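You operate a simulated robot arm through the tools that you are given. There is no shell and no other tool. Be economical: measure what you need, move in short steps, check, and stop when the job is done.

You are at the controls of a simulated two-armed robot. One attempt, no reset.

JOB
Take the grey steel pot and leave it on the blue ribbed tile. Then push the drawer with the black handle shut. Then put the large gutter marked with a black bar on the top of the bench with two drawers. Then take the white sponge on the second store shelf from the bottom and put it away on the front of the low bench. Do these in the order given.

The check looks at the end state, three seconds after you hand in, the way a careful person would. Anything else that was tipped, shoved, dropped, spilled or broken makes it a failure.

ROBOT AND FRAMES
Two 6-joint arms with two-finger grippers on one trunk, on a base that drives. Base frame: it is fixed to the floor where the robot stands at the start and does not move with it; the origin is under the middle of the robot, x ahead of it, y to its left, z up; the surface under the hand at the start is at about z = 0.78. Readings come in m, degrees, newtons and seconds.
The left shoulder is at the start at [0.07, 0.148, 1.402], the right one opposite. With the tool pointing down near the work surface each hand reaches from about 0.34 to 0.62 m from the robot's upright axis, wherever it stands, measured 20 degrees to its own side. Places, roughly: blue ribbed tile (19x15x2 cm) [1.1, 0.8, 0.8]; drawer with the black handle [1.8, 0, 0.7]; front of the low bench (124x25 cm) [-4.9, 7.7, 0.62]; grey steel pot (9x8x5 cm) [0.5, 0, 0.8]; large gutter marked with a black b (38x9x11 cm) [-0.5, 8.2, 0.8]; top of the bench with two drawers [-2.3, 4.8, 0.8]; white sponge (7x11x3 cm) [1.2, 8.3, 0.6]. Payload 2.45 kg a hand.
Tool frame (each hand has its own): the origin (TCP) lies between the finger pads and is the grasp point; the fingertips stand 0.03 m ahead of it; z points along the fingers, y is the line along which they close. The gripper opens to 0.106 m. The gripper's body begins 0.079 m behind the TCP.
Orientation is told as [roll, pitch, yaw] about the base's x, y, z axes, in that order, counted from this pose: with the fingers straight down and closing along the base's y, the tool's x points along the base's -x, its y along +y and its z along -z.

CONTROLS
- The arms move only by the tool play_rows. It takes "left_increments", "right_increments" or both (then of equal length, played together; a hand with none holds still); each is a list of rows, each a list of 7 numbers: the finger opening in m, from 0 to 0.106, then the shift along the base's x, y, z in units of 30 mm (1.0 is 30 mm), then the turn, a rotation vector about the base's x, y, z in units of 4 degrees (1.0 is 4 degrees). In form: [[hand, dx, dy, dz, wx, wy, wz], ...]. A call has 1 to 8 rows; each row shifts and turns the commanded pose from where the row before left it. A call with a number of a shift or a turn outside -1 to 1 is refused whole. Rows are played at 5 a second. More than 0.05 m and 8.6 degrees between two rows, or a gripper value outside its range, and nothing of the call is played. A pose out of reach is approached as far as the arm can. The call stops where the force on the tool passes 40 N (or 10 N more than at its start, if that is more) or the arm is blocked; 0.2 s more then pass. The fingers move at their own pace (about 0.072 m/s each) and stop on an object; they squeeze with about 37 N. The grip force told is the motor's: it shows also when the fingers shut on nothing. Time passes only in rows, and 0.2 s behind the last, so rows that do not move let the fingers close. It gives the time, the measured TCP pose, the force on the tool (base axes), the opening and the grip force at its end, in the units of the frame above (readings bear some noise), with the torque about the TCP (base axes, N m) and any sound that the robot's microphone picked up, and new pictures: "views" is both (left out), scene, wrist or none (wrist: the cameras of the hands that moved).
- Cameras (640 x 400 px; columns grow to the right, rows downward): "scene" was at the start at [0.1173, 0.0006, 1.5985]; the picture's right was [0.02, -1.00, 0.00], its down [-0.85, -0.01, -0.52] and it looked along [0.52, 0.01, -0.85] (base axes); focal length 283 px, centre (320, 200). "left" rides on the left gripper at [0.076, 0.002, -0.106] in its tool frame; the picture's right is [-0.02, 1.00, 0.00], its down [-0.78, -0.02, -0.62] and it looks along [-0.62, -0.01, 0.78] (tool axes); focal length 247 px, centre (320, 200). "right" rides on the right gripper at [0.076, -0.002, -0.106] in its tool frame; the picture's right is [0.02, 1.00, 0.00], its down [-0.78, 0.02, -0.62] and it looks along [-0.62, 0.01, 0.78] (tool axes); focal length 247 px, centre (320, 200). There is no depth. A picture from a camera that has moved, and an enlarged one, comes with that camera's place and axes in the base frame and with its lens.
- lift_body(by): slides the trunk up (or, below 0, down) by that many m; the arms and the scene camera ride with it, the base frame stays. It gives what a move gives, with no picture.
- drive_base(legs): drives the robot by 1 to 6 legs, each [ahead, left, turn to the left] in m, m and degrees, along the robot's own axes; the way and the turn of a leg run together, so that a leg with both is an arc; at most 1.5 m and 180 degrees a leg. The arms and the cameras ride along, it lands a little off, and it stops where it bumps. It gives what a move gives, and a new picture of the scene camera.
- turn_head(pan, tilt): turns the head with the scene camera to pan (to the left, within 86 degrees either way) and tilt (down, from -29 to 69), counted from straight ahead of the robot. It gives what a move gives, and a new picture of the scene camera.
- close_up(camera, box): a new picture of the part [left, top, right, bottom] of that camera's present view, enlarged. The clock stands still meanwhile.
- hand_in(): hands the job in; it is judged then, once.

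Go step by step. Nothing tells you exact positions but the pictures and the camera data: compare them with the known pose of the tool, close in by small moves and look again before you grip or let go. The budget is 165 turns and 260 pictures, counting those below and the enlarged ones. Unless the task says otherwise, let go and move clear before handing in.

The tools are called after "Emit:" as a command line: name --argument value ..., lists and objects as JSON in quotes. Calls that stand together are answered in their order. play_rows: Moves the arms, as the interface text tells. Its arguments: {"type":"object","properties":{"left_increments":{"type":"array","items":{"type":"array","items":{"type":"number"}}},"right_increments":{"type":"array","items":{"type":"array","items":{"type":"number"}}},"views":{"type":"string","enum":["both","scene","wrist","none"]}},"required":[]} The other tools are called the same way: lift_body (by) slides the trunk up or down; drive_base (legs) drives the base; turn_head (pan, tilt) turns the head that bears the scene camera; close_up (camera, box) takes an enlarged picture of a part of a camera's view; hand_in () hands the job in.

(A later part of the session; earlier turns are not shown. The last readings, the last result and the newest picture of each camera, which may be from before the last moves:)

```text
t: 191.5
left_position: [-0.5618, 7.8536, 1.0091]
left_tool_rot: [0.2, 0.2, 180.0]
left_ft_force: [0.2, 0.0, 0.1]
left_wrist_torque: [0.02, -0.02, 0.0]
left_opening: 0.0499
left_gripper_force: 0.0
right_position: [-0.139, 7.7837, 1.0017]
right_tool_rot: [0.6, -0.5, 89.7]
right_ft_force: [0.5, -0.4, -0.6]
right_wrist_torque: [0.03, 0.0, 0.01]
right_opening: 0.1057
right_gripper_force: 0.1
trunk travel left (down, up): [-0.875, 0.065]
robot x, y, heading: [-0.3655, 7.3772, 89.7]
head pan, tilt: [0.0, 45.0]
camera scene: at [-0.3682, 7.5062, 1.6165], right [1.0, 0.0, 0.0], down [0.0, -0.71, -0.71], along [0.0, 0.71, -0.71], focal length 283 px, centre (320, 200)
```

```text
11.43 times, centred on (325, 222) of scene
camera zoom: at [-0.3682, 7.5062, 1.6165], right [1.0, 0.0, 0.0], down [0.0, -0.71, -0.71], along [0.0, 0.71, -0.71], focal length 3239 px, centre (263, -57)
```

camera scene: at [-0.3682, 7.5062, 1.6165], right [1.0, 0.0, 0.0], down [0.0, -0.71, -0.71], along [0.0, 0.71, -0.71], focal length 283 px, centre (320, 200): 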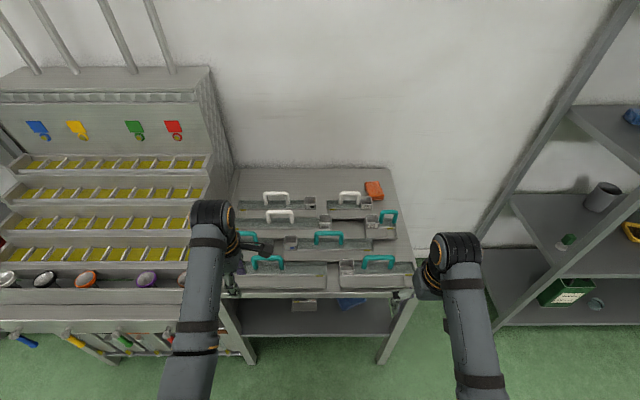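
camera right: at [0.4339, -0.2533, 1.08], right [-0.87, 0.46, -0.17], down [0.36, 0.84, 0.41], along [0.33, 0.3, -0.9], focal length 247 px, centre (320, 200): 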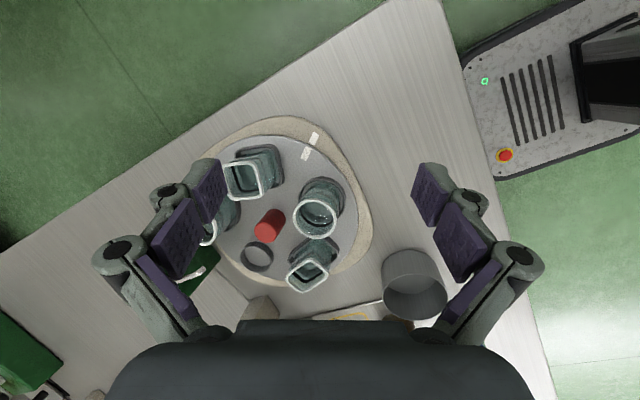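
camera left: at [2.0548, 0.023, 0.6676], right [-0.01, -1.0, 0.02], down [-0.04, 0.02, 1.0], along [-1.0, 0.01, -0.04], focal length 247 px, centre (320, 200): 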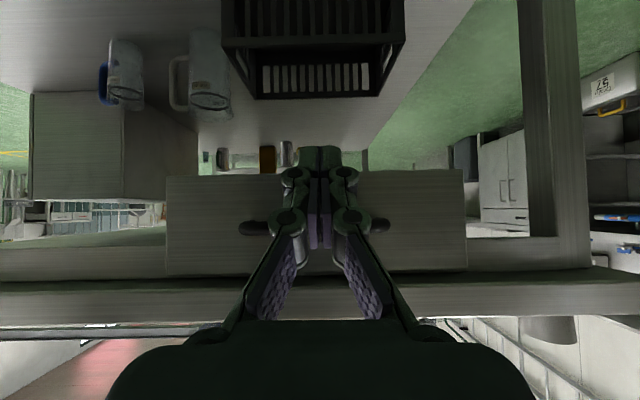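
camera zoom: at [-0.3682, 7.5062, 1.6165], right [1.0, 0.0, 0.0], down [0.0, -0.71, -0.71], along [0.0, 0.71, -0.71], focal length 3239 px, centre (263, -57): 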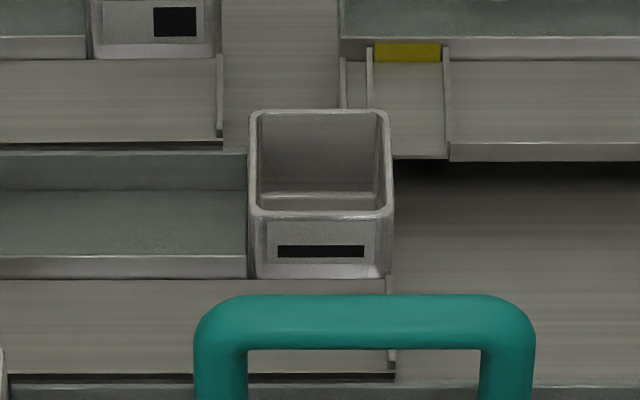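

The black bar is confirmed on the second-row large gutter; its white handle bar is at about (-0.507, 8.177, 0.886). Moving in.

Emit:
drive_base --legs '[[0.24, -0.05, 0]]'

Emit:
play_rows --left_increments '[[0.05, 0, 0.8, -0.2, 0, 0, 0], [0.05, 0, 0.8, -0.2, 0, 0, 0], [0.05, 0, 0.8, -0.2, 0, 0, 0], [0.05, 0, 0, 0, 0, 0, 0]]'

```text
t: 193.3
left_position: [-0.5089, 8.0913, 1.0075]
left_tool_rot: [0.2, 0.1, 179.7]
left_ft_force: [0.0, 0.2, 0.2]
left_wrist_torque: [0.05, 0.03, -0.01]
left_opening: 0.0502
left_gripper_force: 0.1
right_position: [-0.0873, 8.0186, 1.002]
right_tool_rot: [0.4, -0.5, 89.4]
right_ft_force: [0.3, -1.0, 0.6]
right_wrist_torque: [0.01, -0.02, 0.02]
right_opening: 0.106
right_gripper_force: 0.0
trunk travel left (down, up): [-0.875, 0.065]
robot x, y, heading: [-0.3144, 7.6124, 89.6]
head pan, tilt: [0.0, 45.0]
camera scene: at [-0.316, 7.7432, 1.6165], right [1.0, -0.01, 0.0], down [-0.01, -0.71, -0.71], along [0.01, 0.71, -0.71], focal length 283 px, centre (320, 200)
```

scene: 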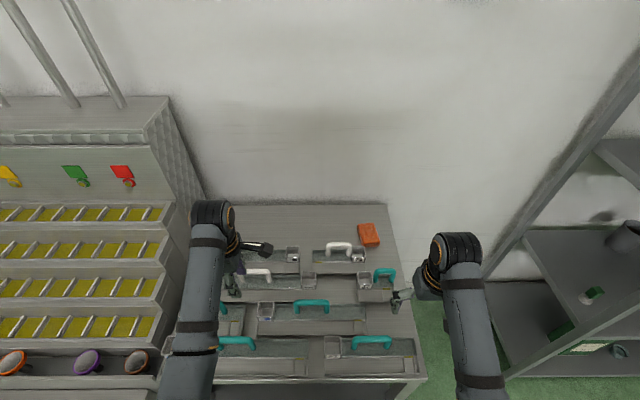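

```text
t: 194.3
left_position: [-0.508, 8.1636, 0.99]
left_tool_rot: [0.2, 0.2, 179.7]
left_ft_force: [-0.1, -0.1, 0.7]
left_wrist_torque: [0.04, -0.03, 0.04]
left_opening: 0.0499
left_gripper_force: 0.1
right_position: [-0.0858, 8.0207, 1.0013]
right_tool_rot: [0.4, -0.4, 89.5]
right_ft_force: [0.4, -1.5, 0.0]
right_wrist_torque: [0.05, 0.0, 0.02]
right_opening: 0.1059
right_gripper_force: 0.1
trunk travel left (down, up): [-0.875, 0.065]
robot x, y, heading: [-0.3163, 7.6124, 89.4]
head pan, tilt: [0.0, 45.0]
camera scene: at [-0.3157, 7.7444, 1.6164], right [1.0, -0.01, 0.0], down [-0.01, -0.71, -0.71], along [0.01, 0.71, -0.71], focal length 283 px, centre (320, 200)
camera left: at [-0.4334, 8.1612, 1.0961], right [-0.03, -1.0, 0.0], down [-0.79, 0.02, 0.62], along [-0.62, 0.01, -0.79], focal length 247 px, centre (320, 200)
```

scene: 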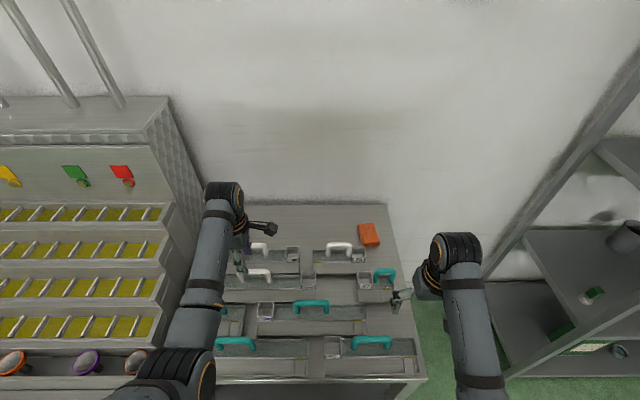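
left: 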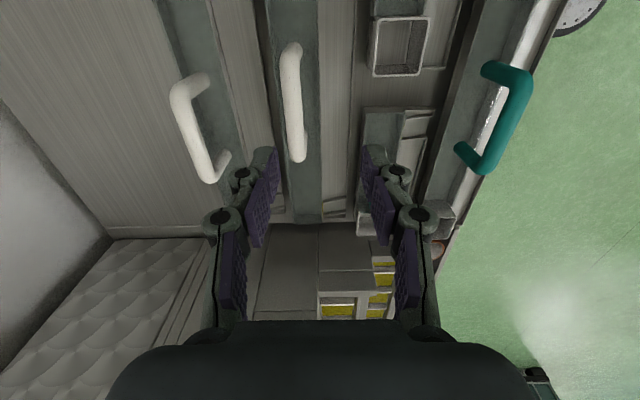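

Bar centre at about (-0.502, 8.184). Centre, descend, and check.

Emit:
play_rows --left_increments '[[0.05, 0.2, 0.68, 0, 0, 0, 0], [0.05, 0, 0, -0.7, 0, 0, 0], [0.05, 0, 0, -0.7, 0, 0, 0], [0.05, 0, 0, -0.7, 0, 0, 0], [0.05, 0, 0, -0.6, 0, 0, 0], [0.05, 0, 0, 0, 0, 0, 0]]'

```text
t: 195.7
left_position: [-0.5002, 8.1843, 0.9092]
left_tool_rot: [0.2, 0.2, 179.6]
left_ft_force: [-0.9, -0.2, -0.7]
left_wrist_torque: [-0.02, -0.01, -0.01]
left_opening: 0.0498
left_gripper_force: 0.1
right_position: [-0.0852, 8.0195, 1.0009]
right_tool_rot: [0.4, -0.4, 89.5]
right_ft_force: [0.4, 1.0, 0.4]
right_wrist_torque: [0.02, 0.04, 0.03]
right_opening: 0.1059
right_gripper_force: 0.1
trunk travel left (down, up): [-0.875, 0.065]
robot x, y, heading: [-0.3126, 7.6103, 89.7]
head pan, tilt: [0.0, 45.0]
camera scene: at [-0.3156, 7.7449, 1.6163], right [1.0, -0.01, 0.0], down [-0.01, -0.71, -0.71], along [0.01, 0.71, -0.71], focal length 283 px, centre (320, 200)
camera left: at [-0.4251, 8.1823, 1.016], right [-0.03, -1.0, 0.0], down [-0.79, 0.02, 0.62], along [-0.62, 0.01, -0.79], focal length 247 px, centre (320, 200)
```

scene: 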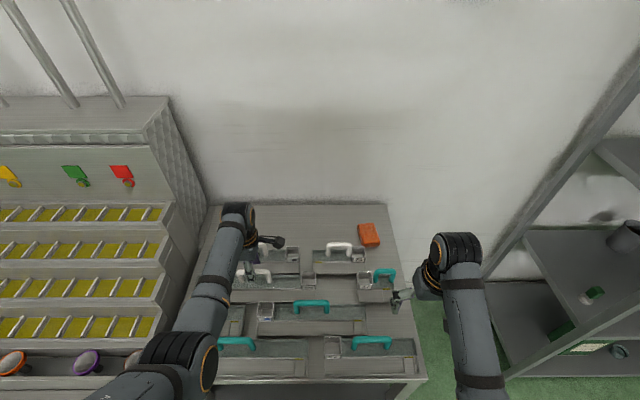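
left: 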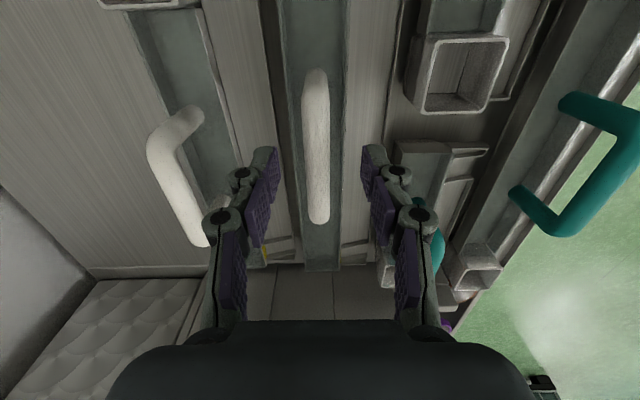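

Emit:
play_rows --left_increments '[[0.05, 0.3, 0, -0.3, 0, 0, 0], [0.05, 0, 0, -0.4, 0, 0, 0], [0.05, 0, 0, -0.2, 0, 0, 0], [0.05, 0, 0, 0, 0, 0, 0]]' --views "wrist"

```text
t: 196.7
left_position: [-0.4928, 8.1853, 0.8825]
left_tool_rot: [0.2, 0.2, 179.7]
left_ft_force: [0.3, 0.8, 0.5]
left_wrist_torque: [-0.01, 0.01, 0.0]
left_opening: 0.05
left_gripper_force: 0.1
right_position: [-0.0855, 8.0212, 0.9996]
right_tool_rot: [0.5, -0.4, 89.5]
right_ft_force: [0.4, 0.5, -0.2]
right_wrist_torque: [-0.01, 0.01, -0.03]
right_opening: 0.1059
right_gripper_force: 0.1
trunk travel left (down, up): [-0.875, 0.065]
robot x, y, heading: [-0.3128, 7.6148, 89.6]
head pan, tilt: [0.0, 45.0]
camera left: at [-0.4178, 8.1827, 0.9894], right [-0.03, -1.0, 0.0], down [-0.79, 0.02, 0.62], along [-0.62, 0.01, -0.79], focal length 247 px, centre (320, 200)
```

left: 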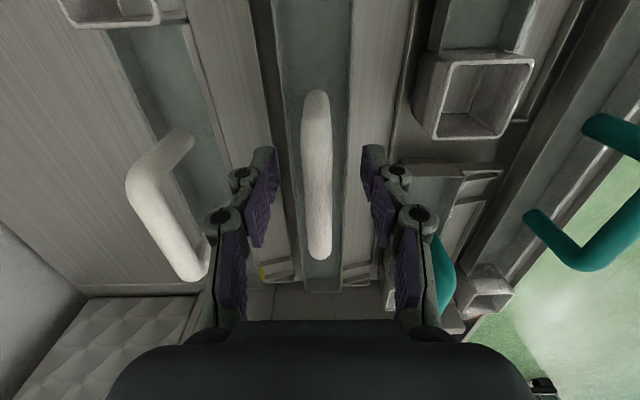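

Emit:
play_rows --left_increments '[[0.05, 0.25, 0, 0, 0, 0, 0], [0, 0, 0, 0, 0, 0, 0], [0, 0, 0, 0, 0, 0, 0], [0, 0, 0, 0, 0, 0, 0]]' --views "none"

Emit:
play_rows --left_increments '[[0, 0, 0, 0.4, 0, 0, 0], [0, 0, 0, 0.5, 0, 0, 0], [0, 0, 0, 0.5, 0, 0, 0], [0, 0, 0, 0, 0, 0, 0]]'

```text
t: 197.7
left_position: [-0.4853, 8.1867, 0.8829]
left_tool_rot: [0.1, 0.1, 179.7]
left_ft_force: [0.9, 0.0, 0.5]
left_wrist_torque: [0.0, 0.19, 0.12]
left_opening: 0.0142
left_gripper_force: 36.9
right_position: [-0.0863, 8.0212, 1.0014]
right_tool_rot: [0.5, -0.4, 89.6]
right_ft_force: [0.8, -0.3, 0.1]
right_wrist_torque: [0.04, -0.01, 0.0]
right_opening: 0.1059
right_gripper_force: 0.0
trunk travel left (down, up): [-0.875, 0.065]
robot x, y, heading: [-0.3183, 7.6132, 89.7]
head pan, tilt: [0.0, 45.0]
```

```text
t: 198.7
left_position: [-0.4863, 8.1857, 0.924]
left_tool_rot: [0.3, 0.2, 179.7]
left_ft_force: [-0.3, 0.0, -4.4]
left_wrist_torque: [0.0, -0.09, -0.01]
left_opening: 0.0141
left_gripper_force: 36.7
right_position: [-0.0861, 8.0209, 1.0015]
right_tool_rot: [0.4, -0.3, 89.5]
right_ft_force: [0.3, -0.1, -0.2]
right_wrist_torque: [-0.01, 0.01, -0.02]
right_opening: 0.1059
right_gripper_force: 0.0
trunk travel left (down, up): [-0.875, 0.065]
robot x, y, heading: [-0.3169, 7.613, 89.7]
head pan, tilt: [0.0, 45.0]
camera scene: at [-0.316, 7.7465, 1.6162], right [1.0, -0.01, 0.0], down [-0.01, -0.71, -0.71], along [0.01, 0.71, -0.71], focal length 283 px, centre (320, 200)
camera left: at [-0.4113, 8.1828, 1.0311], right [-0.03, -1.0, 0.01], down [-0.79, 0.02, 0.62], along [-0.62, 0.01, -0.79], focal length 247 px, centre (320, 200)
```

scene: 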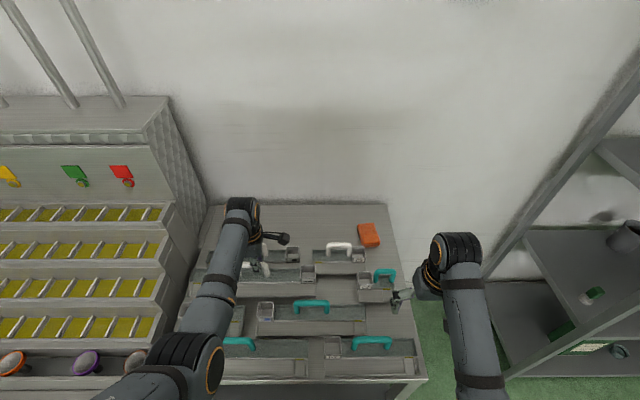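
left: 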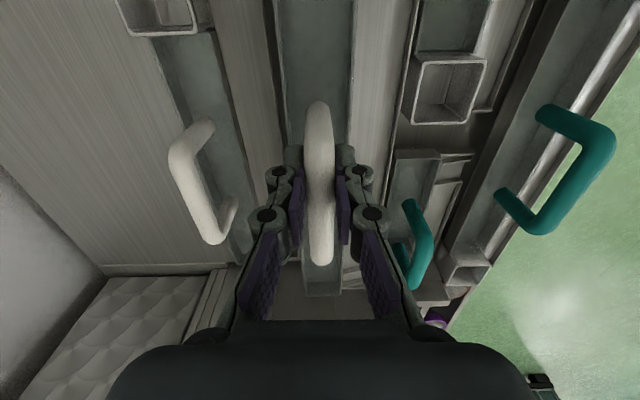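

The gutter is held. Lift it well above the other handles.

Emit:
play_rows --left_increments '[[0, 0, 0, 0.7, 0, 0, 0], [0, 0, 0, 0.7, 0, 0, 0], [0, 0, 0, 0.7, 0, 0, 0], [0, 0, -0.1, 0.7, 0, 0, 0], [0, 0, -0.1, 0.7, 0, 0, 0], [0, 0, -0.1, 0.7, 0, 0, 0], [0, 0, 0, 0, 0, 0, 0]]'

```text
t: 200.3
left_position: [-0.4868, 8.1779, 1.05]
left_tool_rot: [0.2, 0.2, 179.8]
left_ft_force: [0.0, 1.1, -4.8]
left_wrist_torque: [0.09, -0.06, -0.01]
left_opening: 0.0141
left_gripper_force: 36.9
right_position: [-0.0867, 8.0216, 1.0014]
right_tool_rot: [0.4, -0.2, 89.4]
right_ft_force: [-0.8, 0.0, 0.6]
right_wrist_torque: [0.02, 0.0, 0.02]
right_opening: 0.1059
right_gripper_force: 0.0
trunk travel left (down, up): [-0.875, 0.065]
robot x, y, heading: [-0.3148, 7.6115, 89.6]
head pan, tilt: [0.0, 45.0]
camera scene: at [-0.316, 7.7463, 1.6162], right [1.0, -0.01, 0.0], down [-0.01, -0.71, -0.71], along [0.01, 0.71, -0.71], focal length 283 px, centre (320, 200)
camera left: at [-0.4122, 8.1749, 1.1569], right [-0.03, -1.0, 0.0], down [-0.79, 0.02, 0.62], along [-0.62, 0.01, -0.79], focal length 247 px, centre (320, 200)
```

scene: 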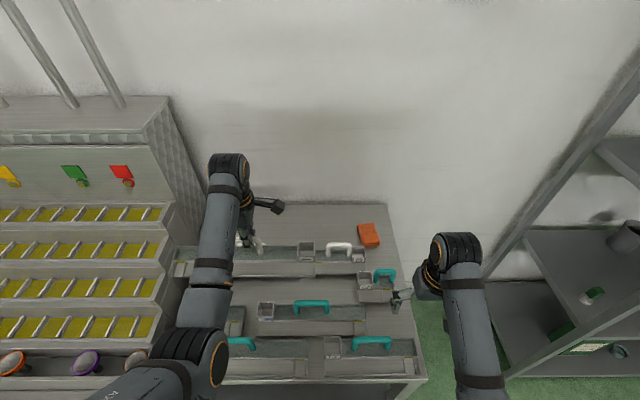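
left: 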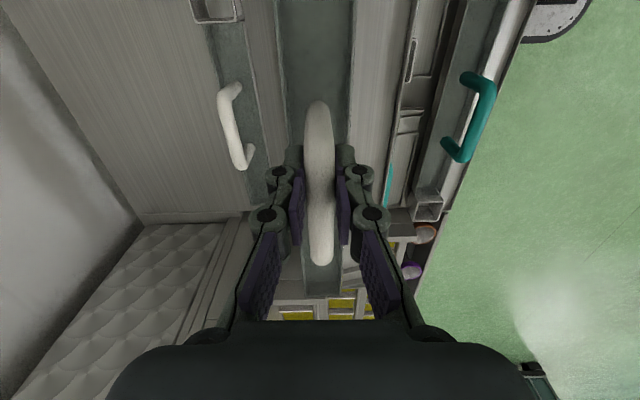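

Clear above neighbours. Backing away slightly rightward.

Emit:
drive_base --legs '[[-0.06, -0.04, 0], [-0.7, 0, 0]]'

Emit:
turn_head --pan 80 --tilt 25

```text
t: 204.7
left_position: [-0.4528, 7.4251, 1.0498]
left_tool_rot: [0.3, 0.2, 179.5]
left_ft_force: [-0.1, 0.0, -5.2]
left_wrist_torque: [0.04, -0.05, -0.03]
left_opening: 0.0138
left_gripper_force: 36.8
right_position: [-0.0517, 7.2671, 1.0012]
right_tool_rot: [0.5, -0.3, 89.4]
right_ft_force: [0.1, 1.3, 0.8]
right_wrist_torque: [-0.03, 0.02, -0.01]
right_opening: 0.1062
right_gripper_force: 0.0
trunk travel left (down, up): [-0.875, 0.065]
robot x, y, heading: [-0.2798, 6.8617, 89.7]
head pan, tilt: [0.0, 45.0]
camera scene: at [-0.2827, 6.9935, 1.6161], right [1.0, -0.01, 0.0], down [-0.01, -0.71, -0.71], along [0.01, 0.71, -0.71], focal length 283 px, centre (320, 200)
```

scene: 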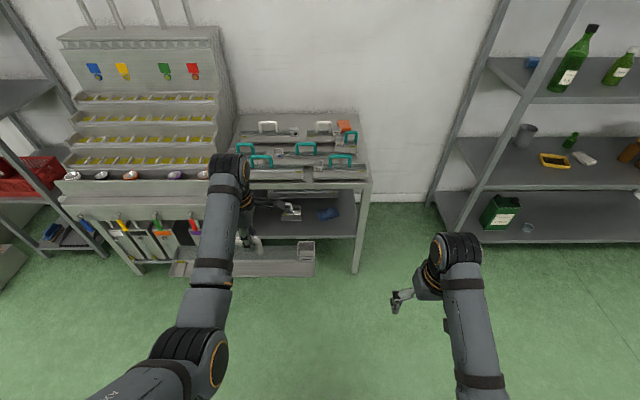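

```text
t: 206.3
left_position: [-0.4523, 7.4231, 1.0502]
left_tool_rot: [0.3, 0.2, 179.5]
left_ft_force: [-0.5, -0.2, -4.7]
left_wrist_torque: [0.02, -0.08, -0.01]
left_opening: 0.0144
left_gripper_force: 37.1
right_position: [-0.0524, 7.2658, 1.0009]
right_tool_rot: [0.4, -0.5, 89.3]
right_ft_force: [-0.3, -0.3, 0.2]
right_wrist_torque: [-0.01, -0.02, 0.02]
right_opening: 0.106
right_gripper_force: 0.1
trunk travel left (down, up): [-0.875, 0.065]
robot x, y, heading: [-0.2803, 6.8602, 89.5]
head pan, tilt: [80.0, 25.0]
camera scene: at [-0.3741, 6.9281, 1.6468], right [0.18, 0.98, 0.0], down [0.42, -0.08, -0.91], along [-0.89, 0.17, -0.42], focal length 283 px, centre (320, 200)
```

scene: 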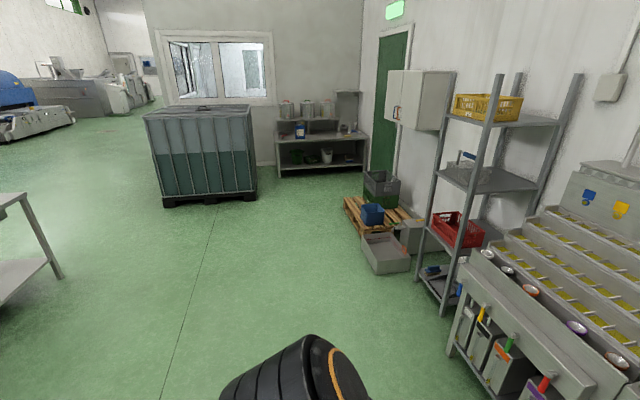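

Emit:
drive_base --legs '[[-0.5, 0, 0], [0, 0, 90]]'

Emit:
turn_head --pan 35 --tilt 25

```text
t: 213.0
left_position: [-0.8534, 6.2015, 1.0499]
left_tool_rot: [0.3, 0.2, -91.2]
left_ft_force: [-0.6, 0.0, -5.0]
left_wrist_torque: [0.12, 0.04, 0.03]
left_opening: 0.0141
left_gripper_force: 36.4
right_position: [-0.692, 6.5998, 1.0017]
right_tool_rot: [0.4, -0.5, 178.6]
right_ft_force: [0.3, -0.1, 0.8]
right_wrist_torque: [-0.04, 0.01, -0.01]
right_opening: 0.1059
right_gripper_force: 0.1
trunk travel left (down, up): [-0.875, 0.065]
robot x, y, heading: [-0.2916, 6.3694, 178.7]
head pan, tilt: [80.0, 25.0]
camera scene: at [-0.3586, 6.2749, 1.6468], right [-0.98, 0.2, 0.0], down [0.08, 0.41, -0.91], along [-0.18, -0.89, -0.42], focal length 283 px, centre (320, 200)
```

scene: 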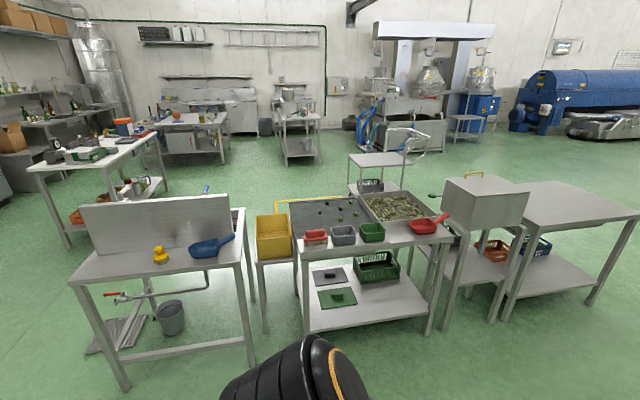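

```text
t: 214.1
left_position: [-0.8537, 6.201, 1.0493]
left_tool_rot: [0.4, 0.2, -91.2]
left_ft_force: [-0.8, -0.2, -5.0]
left_wrist_torque: [0.08, 0.03, -0.01]
left_opening: 0.0143
left_gripper_force: 37.0
right_position: [-0.6916, 6.6, 0.9995]
right_tool_rot: [0.4, -0.4, 178.7]
right_ft_force: [0.6, 0.3, -0.5]
right_wrist_torque: [-0.02, -0.01, 0.01]
right_opening: 0.1059
right_gripper_force: 0.2
trunk travel left (down, up): [-0.875, 0.065]
robot x, y, heading: [-0.2866, 6.3635, 178.9]
head pan, tilt: [35.0, 25.0]
camera scene: at [-0.4171, 6.3139, 1.6468], right [-0.56, 0.83, 0.0], down [0.35, 0.23, -0.91], along [-0.75, -0.5, -0.42], focal length 283 px, centre (320, 200)
```

scene: 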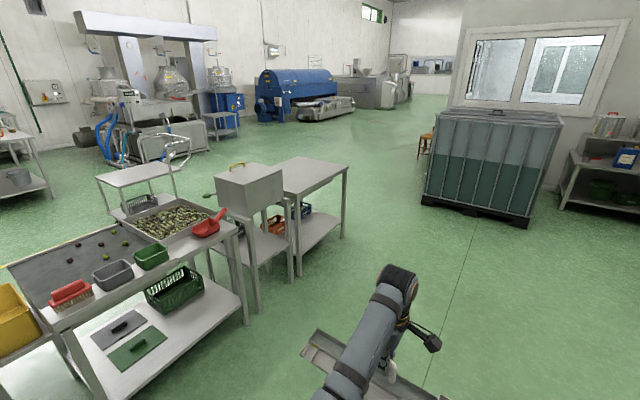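

Emit:
close_up --camera "scene" --box '[200, 130, 380, 290]'

```text
2.50 times, centred on (290, 210) of scene
camera zoom: at [-0.4171, 6.3139, 1.6468], right [-0.56, 0.83, 0.0], down [0.35, 0.23, -0.91], along [-0.75, -0.5, -0.42], focal length 708 px, centre (395, 175)
```

zoom: 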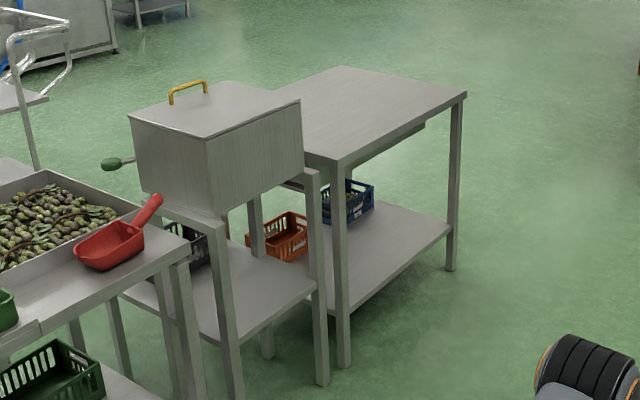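

The plain bench ahead-left (x -2.7…-1.9, y 4.5…5.1, top z≈0.8) matches the target. Drive in front of it and turn to face it.

Emit:
drive_base --legs '[[1.1, 0.12, 0], [1.1, 0.12, 0], [0, 0, 91]]'

Emit:
turn_head --pan 0 --tilt 45

```text
t: 229.0
left_position: [-2.2674, 5.5954, 1.0505]
left_tool_rot: [0.3, 0.2, 4.3]
left_ft_force: [-0.1, 0.4, -4.6]
left_wrist_torque: [-0.02, 0.05, 0.01]
left_opening: 0.0142
left_gripper_force: 36.8
right_position: [-2.6793, 5.7179, 0.9999]
right_tool_rot: [0.5, -0.4, -85.9]
right_ft_force: [0.5, -0.4, 0.8]
right_wrist_torque: [-0.01, -0.01, 0.03]
right_opening: 0.1058
right_gripper_force: 0.0
trunk travel left (down, up): [-0.875, 0.065]
robot x, y, heading: [-2.4831, 6.1468, -85.9]
head pan, tilt: [35.0, 25.0]
camera scene: at [-2.4235, 6.0196, 1.6468], right [-0.78, -0.63, 0.0], down [-0.27, 0.33, -0.91], along [0.57, -0.7, -0.42], focal length 283 px, centre (320, 200)
```

scene: 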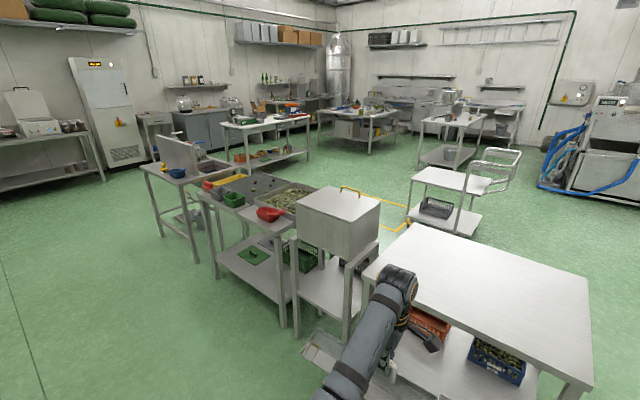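

```text
t: 230.0
left_position: [-2.267, 5.5959, 1.0499]
left_tool_rot: [0.3, 0.2, 4.3]
left_ft_force: [0.3, 0.0, -5.2]
left_wrist_torque: [-0.06, 0.09, 0.0]
left_opening: 0.0143
left_gripper_force: 37.9
right_position: [-2.6788, 5.7195, 1.0016]
right_tool_rot: [0.4, -0.4, -85.8]
right_ft_force: [0.5, 0.5, 0.0]
right_wrist_torque: [0.0, -0.01, -0.01]
right_opening: 0.106
right_gripper_force: 0.0
trunk travel left (down, up): [-0.875, 0.065]
robot x, y, heading: [-2.4819, 6.1417, -85.8]
head pan, tilt: [0.0, 45.0]
camera scene: at [-2.4755, 6.01, 1.6162], right [-1.0, -0.07, 0.0], down [-0.05, 0.71, -0.71], along [0.05, -0.7, -0.71], focal length 283 px, centre (320, 200)
```

scene: 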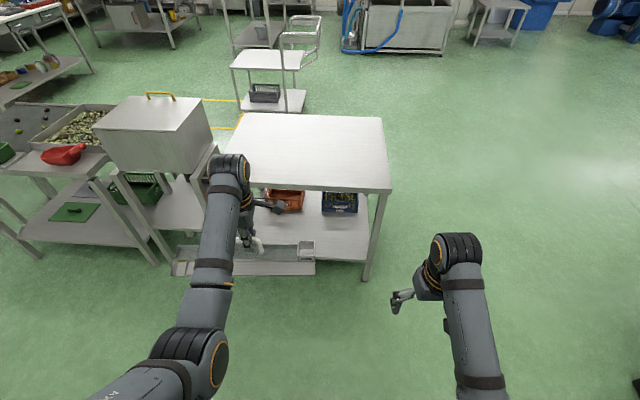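

Bench top corners: x -2.72…-1.85, front y≈5.13. Align heading and move in.

Emit:
drive_base --legs '[[0, 0, -4.2], [0.68, 0, 0]]'

```text
t: 234.2
left_position: [-2.2936, 4.9084, 1.0502]
left_tool_rot: [0.3, 0.2, 1.1]
left_ft_force: [0.3, 0.1, -5.0]
left_wrist_torque: [-0.03, 0.08, -0.01]
left_opening: 0.0142
left_gripper_force: 37.6
right_position: [-2.699, 5.0533, 1.0015]
right_tool_rot: [0.4, -0.5, -89.1]
right_ft_force: [-0.8, 1.1, 0.3]
right_wrist_torque: [-0.03, 0.01, 0.0]
right_opening: 0.1064
right_gripper_force: 0.1
trunk travel left (down, up): [-0.875, 0.065]
robot x, y, heading: [-2.4776, 5.4658, -89.1]
head pan, tilt: [0.0, 45.0]
camera scene: at [-2.4776, 5.333, 1.6163], right [-1.0, -0.02, 0.0], down [-0.01, 0.71, -0.71], along [0.01, -0.71, -0.71], focal length 283 px, centre (320, 200)
```

scene: 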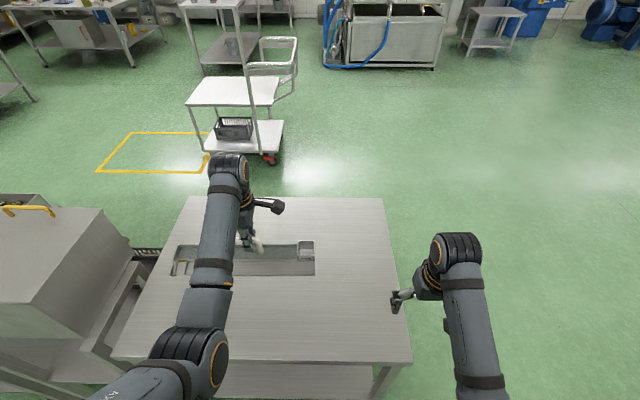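

Gutter is over the bench. Lowering.

Emit:
play_rows --left_increments '[[0, 0, 0, -0.7, 0, 0, 0], [0, 0, 0, -0.7, 0, 0, 0], [0, 0, 0, -0.7, 0, 0, 0], [0, 0, 0, -0.7, 0, 0, 0], [0, 0, 0, -0.7, 0, 0, 0], [0, 0, 0, -0.5, 0, 0, 0], [0, 0, 0, -0.3, 0, 0, 0], [0, 0, 0, 0, 0, 0, 0]]'

```text
t: 236.0
left_position: [-2.2931, 4.9077, 0.9203]
left_tool_rot: [0.2, 0.2, 1.1]
left_ft_force: [1.3, 1.0, -5.2]
left_wrist_torque: [0.01, 0.08, 0.0]
left_opening: 0.0143
left_gripper_force: 37.2
right_position: [-2.6975, 5.0525, 1.0004]
right_tool_rot: [0.3, -0.4, -89.1]
right_ft_force: [1.3, 0.1, -0.3]
right_wrist_torque: [0.02, 0.01, 0.0]
right_opening: 0.1059
right_gripper_force: 0.2
trunk travel left (down, up): [-0.875, 0.065]
robot x, y, heading: [-2.4777, 5.4655, -89.1]
head pan, tilt: [0.0, 45.0]
camera scene: at [-2.4775, 5.332, 1.6162], right [-1.0, -0.02, 0.0], down [-0.01, 0.71, -0.71], along [0.01, -0.71, -0.71], focal length 283 px, centre (320, 200)
camera left: at [-2.3713, 4.907, 1.0266], right [0.0, 1.0, 0.01], down [0.79, -0.01, 0.62], along [0.62, 0.0, -0.79], focal length 247 px, centre (320, 200)
```

scene: 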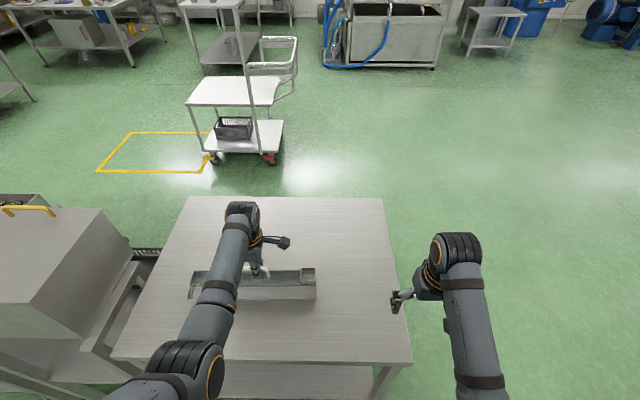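
left: 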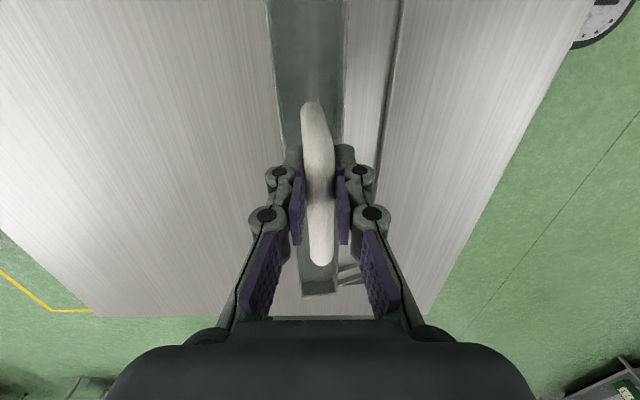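

Emit:
play_rows --left_increments '[[0, 0, 0, -0.17, 0, 0, 0], [0, 0, 0, -0.17, 0, 0, 0], [0, 0, 0, -0.17, 0, 0, 0], [0, 0, 0, -0.1, 0, 0, 0], [0, 0, 0, 0, 0, 0, 0]]' --views "none"

```text
t: 237.2
left_position: [-2.2932, 4.905, 0.9036]
left_tool_rot: [0.0, 0.2, 1.1]
left_ft_force: [-0.6, -1.4, 9.1]
left_wrist_torque: [0.04, -0.7, 0.03]
left_opening: 0.0141
left_gripper_force: 37.0
right_position: [-2.6991, 5.052, 1.0015]
right_tool_rot: [0.5, -0.4, -89.1]
right_ft_force: [0.6, -0.2, 0.5]
right_wrist_torque: [-0.01, 0.03, -0.01]
right_opening: 0.1064
right_gripper_force: 0.0
trunk travel left (down, up): [-0.875, 0.065]
robot x, y, heading: [-2.4792, 5.4639, -89.2]
head pan, tilt: [0.0, 45.0]
```

Contact. Open a little and lift off.

Emit:
play_rows --left_increments '[[0.05, 0, 0, 0.05, 0, 0, 0], [0.05, 0, 0, 0, 0, 0, 0], [0.05, 0, 0, 0, 0, 0, 0], [0.05, 0, 0, 0.5, 0, 0, 0], [0.05, 0, 0, 0.6, 0, 0, 0], [0.05, 0, 0.0, 0.7, 0, 0, 0], [0.05, 0, 0.1, 0.7, 0, 0, 0], [0.05, 0, 0.1, 0.7, 0, 0, 0]]'

```text
t: 239.0
left_position: [-2.2922, 4.9152, 0.9998]
left_tool_rot: [0.3, 0.2, 1.1]
left_ft_force: [0.7, -0.6, 0.0]
left_wrist_torque: [-0.06, 0.0, 0.0]
left_opening: 0.0503
left_gripper_force: 0.0
right_position: [-2.6969, 5.0519, 1.0007]
right_tool_rot: [0.5, -0.5, -89.1]
right_ft_force: [0.2, 0.0, 0.1]
right_wrist_torque: [0.01, 0.01, 0.01]
right_opening: 0.1059
right_gripper_force: 0.0
trunk travel left (down, up): [-0.875, 0.065]
robot x, y, heading: [-2.4796, 5.4682, -89.0]
head pan, tilt: [0.0, 45.0]
camera scene: at [-2.478, 5.3336, 1.6163], right [-1.0, -0.02, 0.0], down [-0.01, 0.71, -0.71], along [0.01, -0.71, -0.71], focal length 283 px, centre (320, 200)
camera left: at [-2.3689, 4.9133, 1.1071], right [0.0, 1.0, 0.01], down [0.79, -0.01, 0.62], along [0.62, 0.0, -0.79], focal length 247 px, centre (320, 200)
```

scene: 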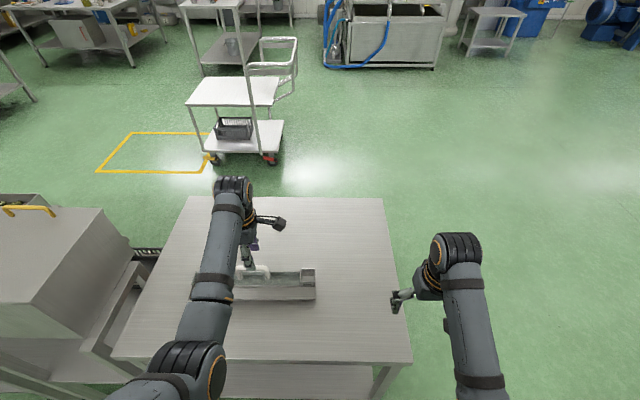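
left: 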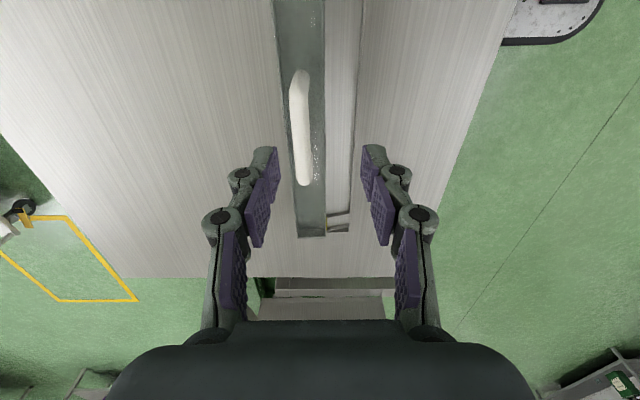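

The gutter rests on the bench top. Next the sponge: back off, turn, and drive to the front of the store shelf.

Emit:
drive_base --legs '[[-0.7, 0, 0], [0, 0, 89], [1.45, 0, 0], [1.45, 0, 0], [1.0, 0, 0], [0, 0, 90]]'

Emit:
turn_head --pan 0 --tilt 35

```text
t: 269.1
left_position: [1.2834, 6.6502, 0.9993]
left_tool_rot: [0.3, 0.3, 179.3]
left_ft_force: [0.4, -0.3, -0.6]
left_wrist_torque: [0.05, 0.01, 0.03]
left_opening: 0.0501
left_gripper_force: 0.1
right_position: [1.6844, 6.4982, 1.0012]
right_tool_rot: [0.4, -0.4, 89.3]
right_ft_force: [0.4, 0.9, 0.6]
right_wrist_torque: [-0.02, 0.0, -0.03]
right_opening: 0.1057
right_gripper_force: 0.0
trunk travel left (down, up): [-0.875, 0.065]
robot x, y, heading: [1.4536, 6.0962, 89.4]
head pan, tilt: [0.0, 45.0]
camera scene: at [1.4545, 6.2248, 1.6163], right [1.0, -0.01, 0.0], down [-0.01, -0.71, -0.71], along [0.01, 0.71, -0.71], focal length 283 px, centre (320, 200)
```

scene: 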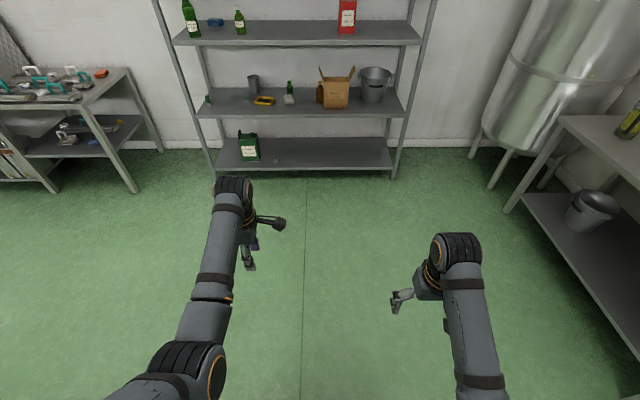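

```text
t: 269.8
left_position: [1.2822, 6.651, 0.9989]
left_tool_rot: [0.3, 0.2, 179.4]
left_ft_force: [-0.7, -0.6, -0.6]
left_wrist_torque: [0.03, -0.02, -0.04]
left_opening: 0.0499
left_gripper_force: 0.2
right_position: [1.6851, 6.5004, 1.0011]
right_tool_rot: [0.4, -0.4, 89.3]
right_ft_force: [-0.3, -0.1, -0.9]
right_wrist_torque: [0.01, -0.05, 0.0]
right_opening: 0.1061
right_gripper_force: 0.1
trunk travel left (down, up): [-0.875, 0.065]
robot x, y, heading: [1.4524, 6.0916, 89.5]
head pan, tilt: [0.0, 35.0]
camera scene: at [1.4542, 6.2315, 1.631], right [1.0, -0.01, 0.0], down [-0.01, -0.57, -0.82], along [0.01, 0.82, -0.57], focal length 283 px, centre (320, 200)
```

scene: 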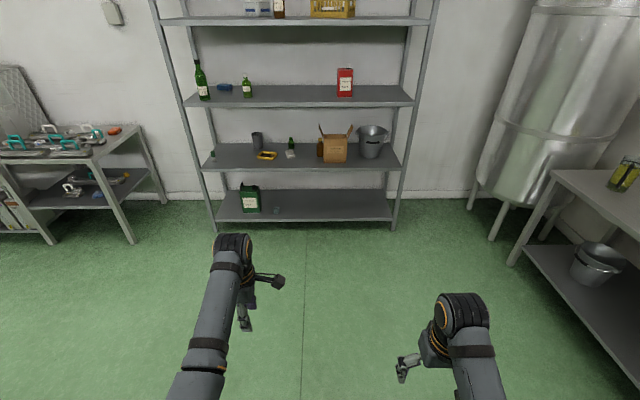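

Emit:
close_up --camera "scene" --box '[200, 70, 400, 230]'

```text
2.50 times, centred on (300, 150) of scene
camera zoom: at [1.4542, 6.2315, 1.631], right [1.0, -0.01, 0.0], down [-0.01, -0.57, -0.82], along [0.01, 0.82, -0.57], focal length 708 px, centre (370, 325)
```

zoom: 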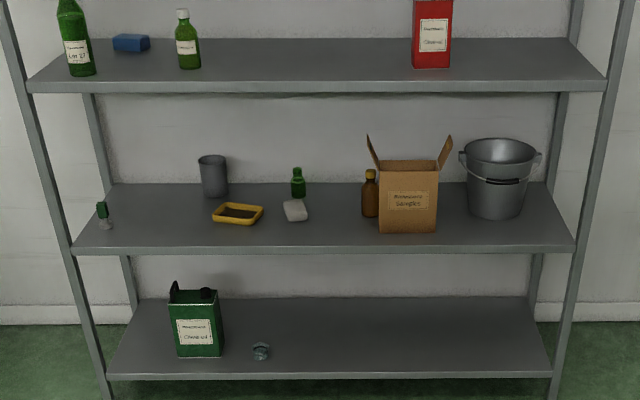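

Sponge at about (1.243, 8.31), shelf surface z≈0.61. I'll tuck the right hand aside, rotate the left to match the sponge's diagonal, and lower the trunk.

Emit:
play_rows --left_increments '[[0.106, 0, -0.1, 0, 0, 0, -1], [0.106, 0, -0.1, 0, 0, 0, -1], [0.106, 0, -0.1, 0, 0, 0, -1], [0.106, 0, -0.1, 0, 0, 0, -1], [0.106, 0, -0.1, 0, 0, 0, -1], [0.106, 0, -0.1, 0, 0, 0, -1], [0.106, 0, -0.1, 0, 0, 0, -1], [0.106, 0, -0.1, 0, 0, 0, -1]]' --right_increments '[[0.05, 0.7, -0.45, 0, 0, 0, 0], [0.05, 0.7, -0.45, 0, 0, 0, 0], [0.05, 0.7, -0.45, 0, 0, 0, 0], [0.05, 0.7, -0.45, 0, 0, 0, 0], [0.05, 0.7, -0.45, 0, 0, 0, 0], [0.05, 0.7, -0.45, 0, 0, 0, 0], [0.05, 0.7, -0.45, 0, 0, 0, 0], [0.05, 0.7, -0.45, 0, 0, 0, 0]]' --views "none"

Emit:
lift_body --by -0.28

Emit:
drive_base --legs '[[1.25, 0.02, 0.5]]'

```text
t: 271.6
left_position: [1.2832, 6.6267, 0.9996]
left_tool_rot: [0.2, 0.2, 147.4]
left_ft_force: [0.2, -0.1, -0.2]
left_wrist_torque: [0.01, 0.0, -0.02]
left_opening: 0.106
left_gripper_force: 0.1
right_position: [1.8129, 6.4134, 0.9999]
right_tool_rot: [0.5, -0.5, 89.3]
right_ft_force: [-1.3, -0.6, 0.8]
right_wrist_torque: [0.02, -0.02, 0.03]
right_opening: 0.0499
right_gripper_force: 0.1
right hand out of reach, approached as far as the arm can: row 7, 8
trunk travel left (down, up): [-0.875, 0.065]
robot x, y, heading: [1.4555, 6.0946, 89.0]
head pan, tilt: [0.0, 35.0]
```

```text
t: 274.4
left_position: [1.2831, 6.6256, 0.7198]
left_tool_rot: [0.4, 0.1, 147.4]
left_ft_force: [0.6, -0.5, -0.1]
left_wrist_torque: [-0.03, 0.03, 0.02]
left_opening: 0.1062
left_gripper_force: 0.0
right_position: [1.8134, 6.4134, 0.7199]
right_tool_rot: [0.3, -0.4, 89.3]
right_ft_force: [0.2, 0.3, -0.2]
right_wrist_torque: [0.02, -0.01, 0.0]
right_opening: 0.0499
right_gripper_force: 0.0
trunk travel left (down, up): [-0.595, 0.345]
robot x, y, heading: [1.4526, 6.0935, 89.2]
head pan, tilt: [0.0, 35.0]
```

```text
t: 280.7
left_position: [1.272, 7.8642, 0.72]
left_tool_rot: [0.2, 0.2, 147.8]
left_ft_force: [-0.5, 0.0, 0.1]
left_wrist_torque: [0.0, 0.01, 0.01]
left_opening: 0.106
left_gripper_force: 0.1
right_position: [1.803, 7.6561, 0.7194]
right_tool_rot: [0.4, -0.4, 89.6]
right_ft_force: [-0.7, 0.3, 0.5]
right_wrist_torque: [0.0, -0.01, -0.05]
right_opening: 0.0498
right_gripper_force: 0.1
trunk travel left (down, up): [-0.595, 0.345]
robot x, y, heading: [1.4438, 7.3322, 89.7]
head pan, tilt: [0.0, 35.0]
camera scene: at [1.4449, 7.4712, 1.3511], right [1.0, -0.01, 0.0], down [0.0, -0.57, -0.82], along [0.0, 0.82, -0.57], focal length 283 px, centre (320, 200)
```

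scene: 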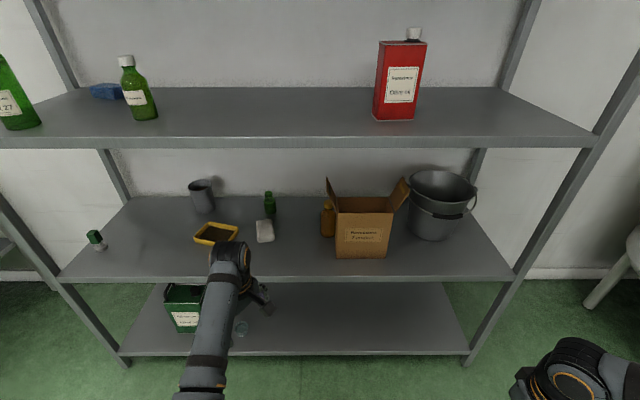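

Emit:
close_up --camera "scene" --box '[170, 170, 330, 290]'

```text
3.33 times, centred on (250, 230) of scene
camera zoom: at [1.4449, 7.4712, 1.3511], right [1.0, -0.01, 0.0], down [0.0, -0.57, -0.82], along [0.0, 0.82, -0.57], focal length 945 px, centre (553, 100)
```

zoom: 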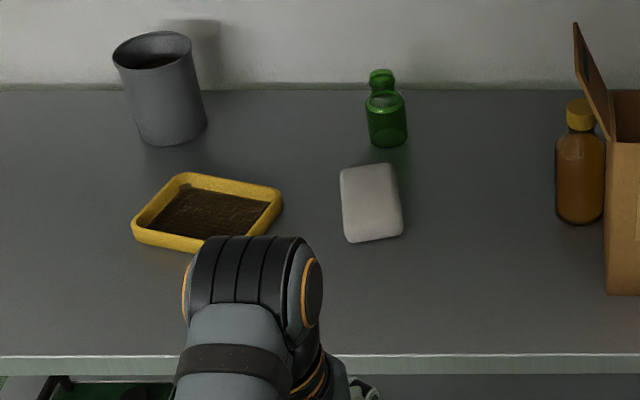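

Up close, the sponge's long side runs nearly along y (about 104°), centre (1.237, 8.30). I'll rotate the hand to close across its width.

Emit:
play_rows --left_increments '[[0.106, 0, 0, 0, 0, 0, -1], [0.106, 0, 0, 0, 0, 0, -1], [0.106, 0, 0, 0, 0, 0, -1], [0.106, 0, 0, 0, 0, 0, -1], [0.106, 0, 0, 0, 0, 0, -1], [0.106, 0, 0, 0, 0, 0, -1], [0.106, 0, 0, 0, 0, 0, -1], [0.106, 0, 0, 0, 0, 0, -1]]' --views "none"

Emit:
play_rows --left_increments '[[0.106, 0, 0, 0, 0, 0, -1], [0.106, -0.4, 0, 0, 0, 0, -1], [0.106, -0.4, 0, 0, 0, 0, -0.95], [0.106, -0.35, 0, 0, 0, 0, 0]]' --views "none"

Emit:
drive_base --legs '[[0.34, 0, 0]]'

```text
t: 282.5
left_position: [1.2716, 7.8647, 0.7195]
left_tool_rot: [0.3, 0.2, 115.7]
left_ft_force: [0.3, 0.6, -0.7]
left_wrist_torque: [0.02, 0.02, -0.01]
left_opening: 0.106
left_gripper_force: 0.0
right_position: [1.8032, 7.6558, 0.7202]
right_tool_rot: [0.5, -0.3, 89.6]
right_ft_force: [0.5, -0.2, -0.5]
right_wrist_torque: [0.0, -0.02, 0.0]
right_opening: 0.0501
right_gripper_force: 0.0
trunk travel left (down, up): [-0.595, 0.345]
robot x, y, heading: [1.4439, 7.334, 89.7]
head pan, tilt: [0.0, 35.0]
```

```text
t: 283.5
left_position: [1.2365, 7.8642, 0.719]
left_tool_rot: [0.2, 0.4, 103.9]
left_ft_force: [-0.4, -0.2, 0.2]
left_wrist_torque: [0.02, 0.01, 0.01]
left_opening: 0.1063
left_gripper_force: 0.0
right_position: [1.8025, 7.6553, 0.7208]
right_tool_rot: [0.4, -0.4, 89.6]
right_ft_force: [0.1, 0.1, -0.3]
right_wrist_torque: [0.01, 0.0, 0.05]
right_opening: 0.0501
right_gripper_force: 0.2
trunk travel left (down, up): [-0.595, 0.345]
robot x, y, heading: [1.4454, 7.3334, 89.7]
head pan, tilt: [0.0, 35.0]
```

```text
t: 285.7
left_position: [1.2363, 8.2008, 0.7186]
left_tool_rot: [0.4, 0.3, 104.0]
left_ft_force: [-0.1, 0.3, -0.1]
left_wrist_torque: [-0.02, 0.01, 0.02]
left_opening: 0.1061
left_gripper_force: 0.1
right_position: [1.8051, 7.9929, 0.7194]
right_tool_rot: [0.5, -0.3, 89.7]
right_ft_force: [0.1, -0.4, -0.1]
right_wrist_torque: [-0.06, -0.02, 0.02]
right_opening: 0.0499
right_gripper_force: 0.2
trunk travel left (down, up): [-0.595, 0.345]
robot x, y, heading: [1.4472, 7.6696, 89.8]
head pan, tilt: [0.0, 35.0]
camera scene: at [1.4463, 7.8076, 1.351], right [1.0, 0.0, 0.0], down [0.0, -0.57, -0.82], along [0.0, 0.82, -0.57], focal length 283 px, centre (320, 200)
```

scene: 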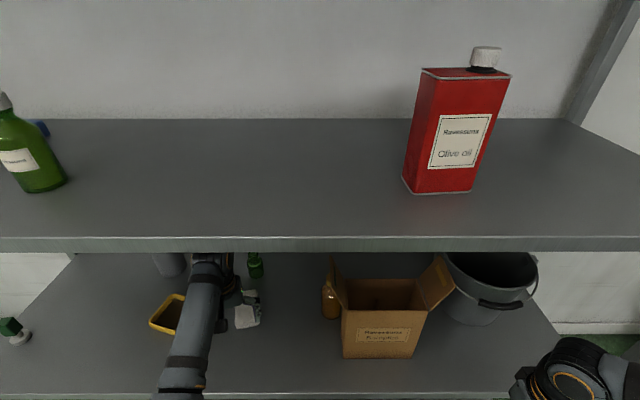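

Emit:
close_up --camera "left" --box '[0, 0, 640, 400]'

```text
1.00 times, centred on (320, 200) of left (not enlarged: the box is as wide or as high as the picture)
camera zoom: at [1.2533, 8.1259, 0.8257], right [-0.97, -0.22, 0.0], down [-0.17, 0.77, 0.62], along [-0.14, 0.6, -0.79], focal length 247 px, centre (320, 200)
```

zoom: 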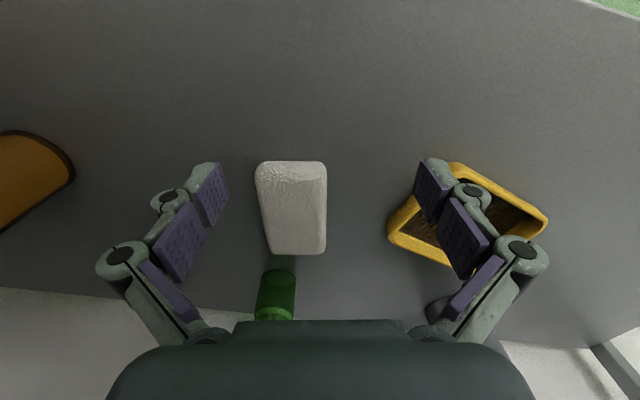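

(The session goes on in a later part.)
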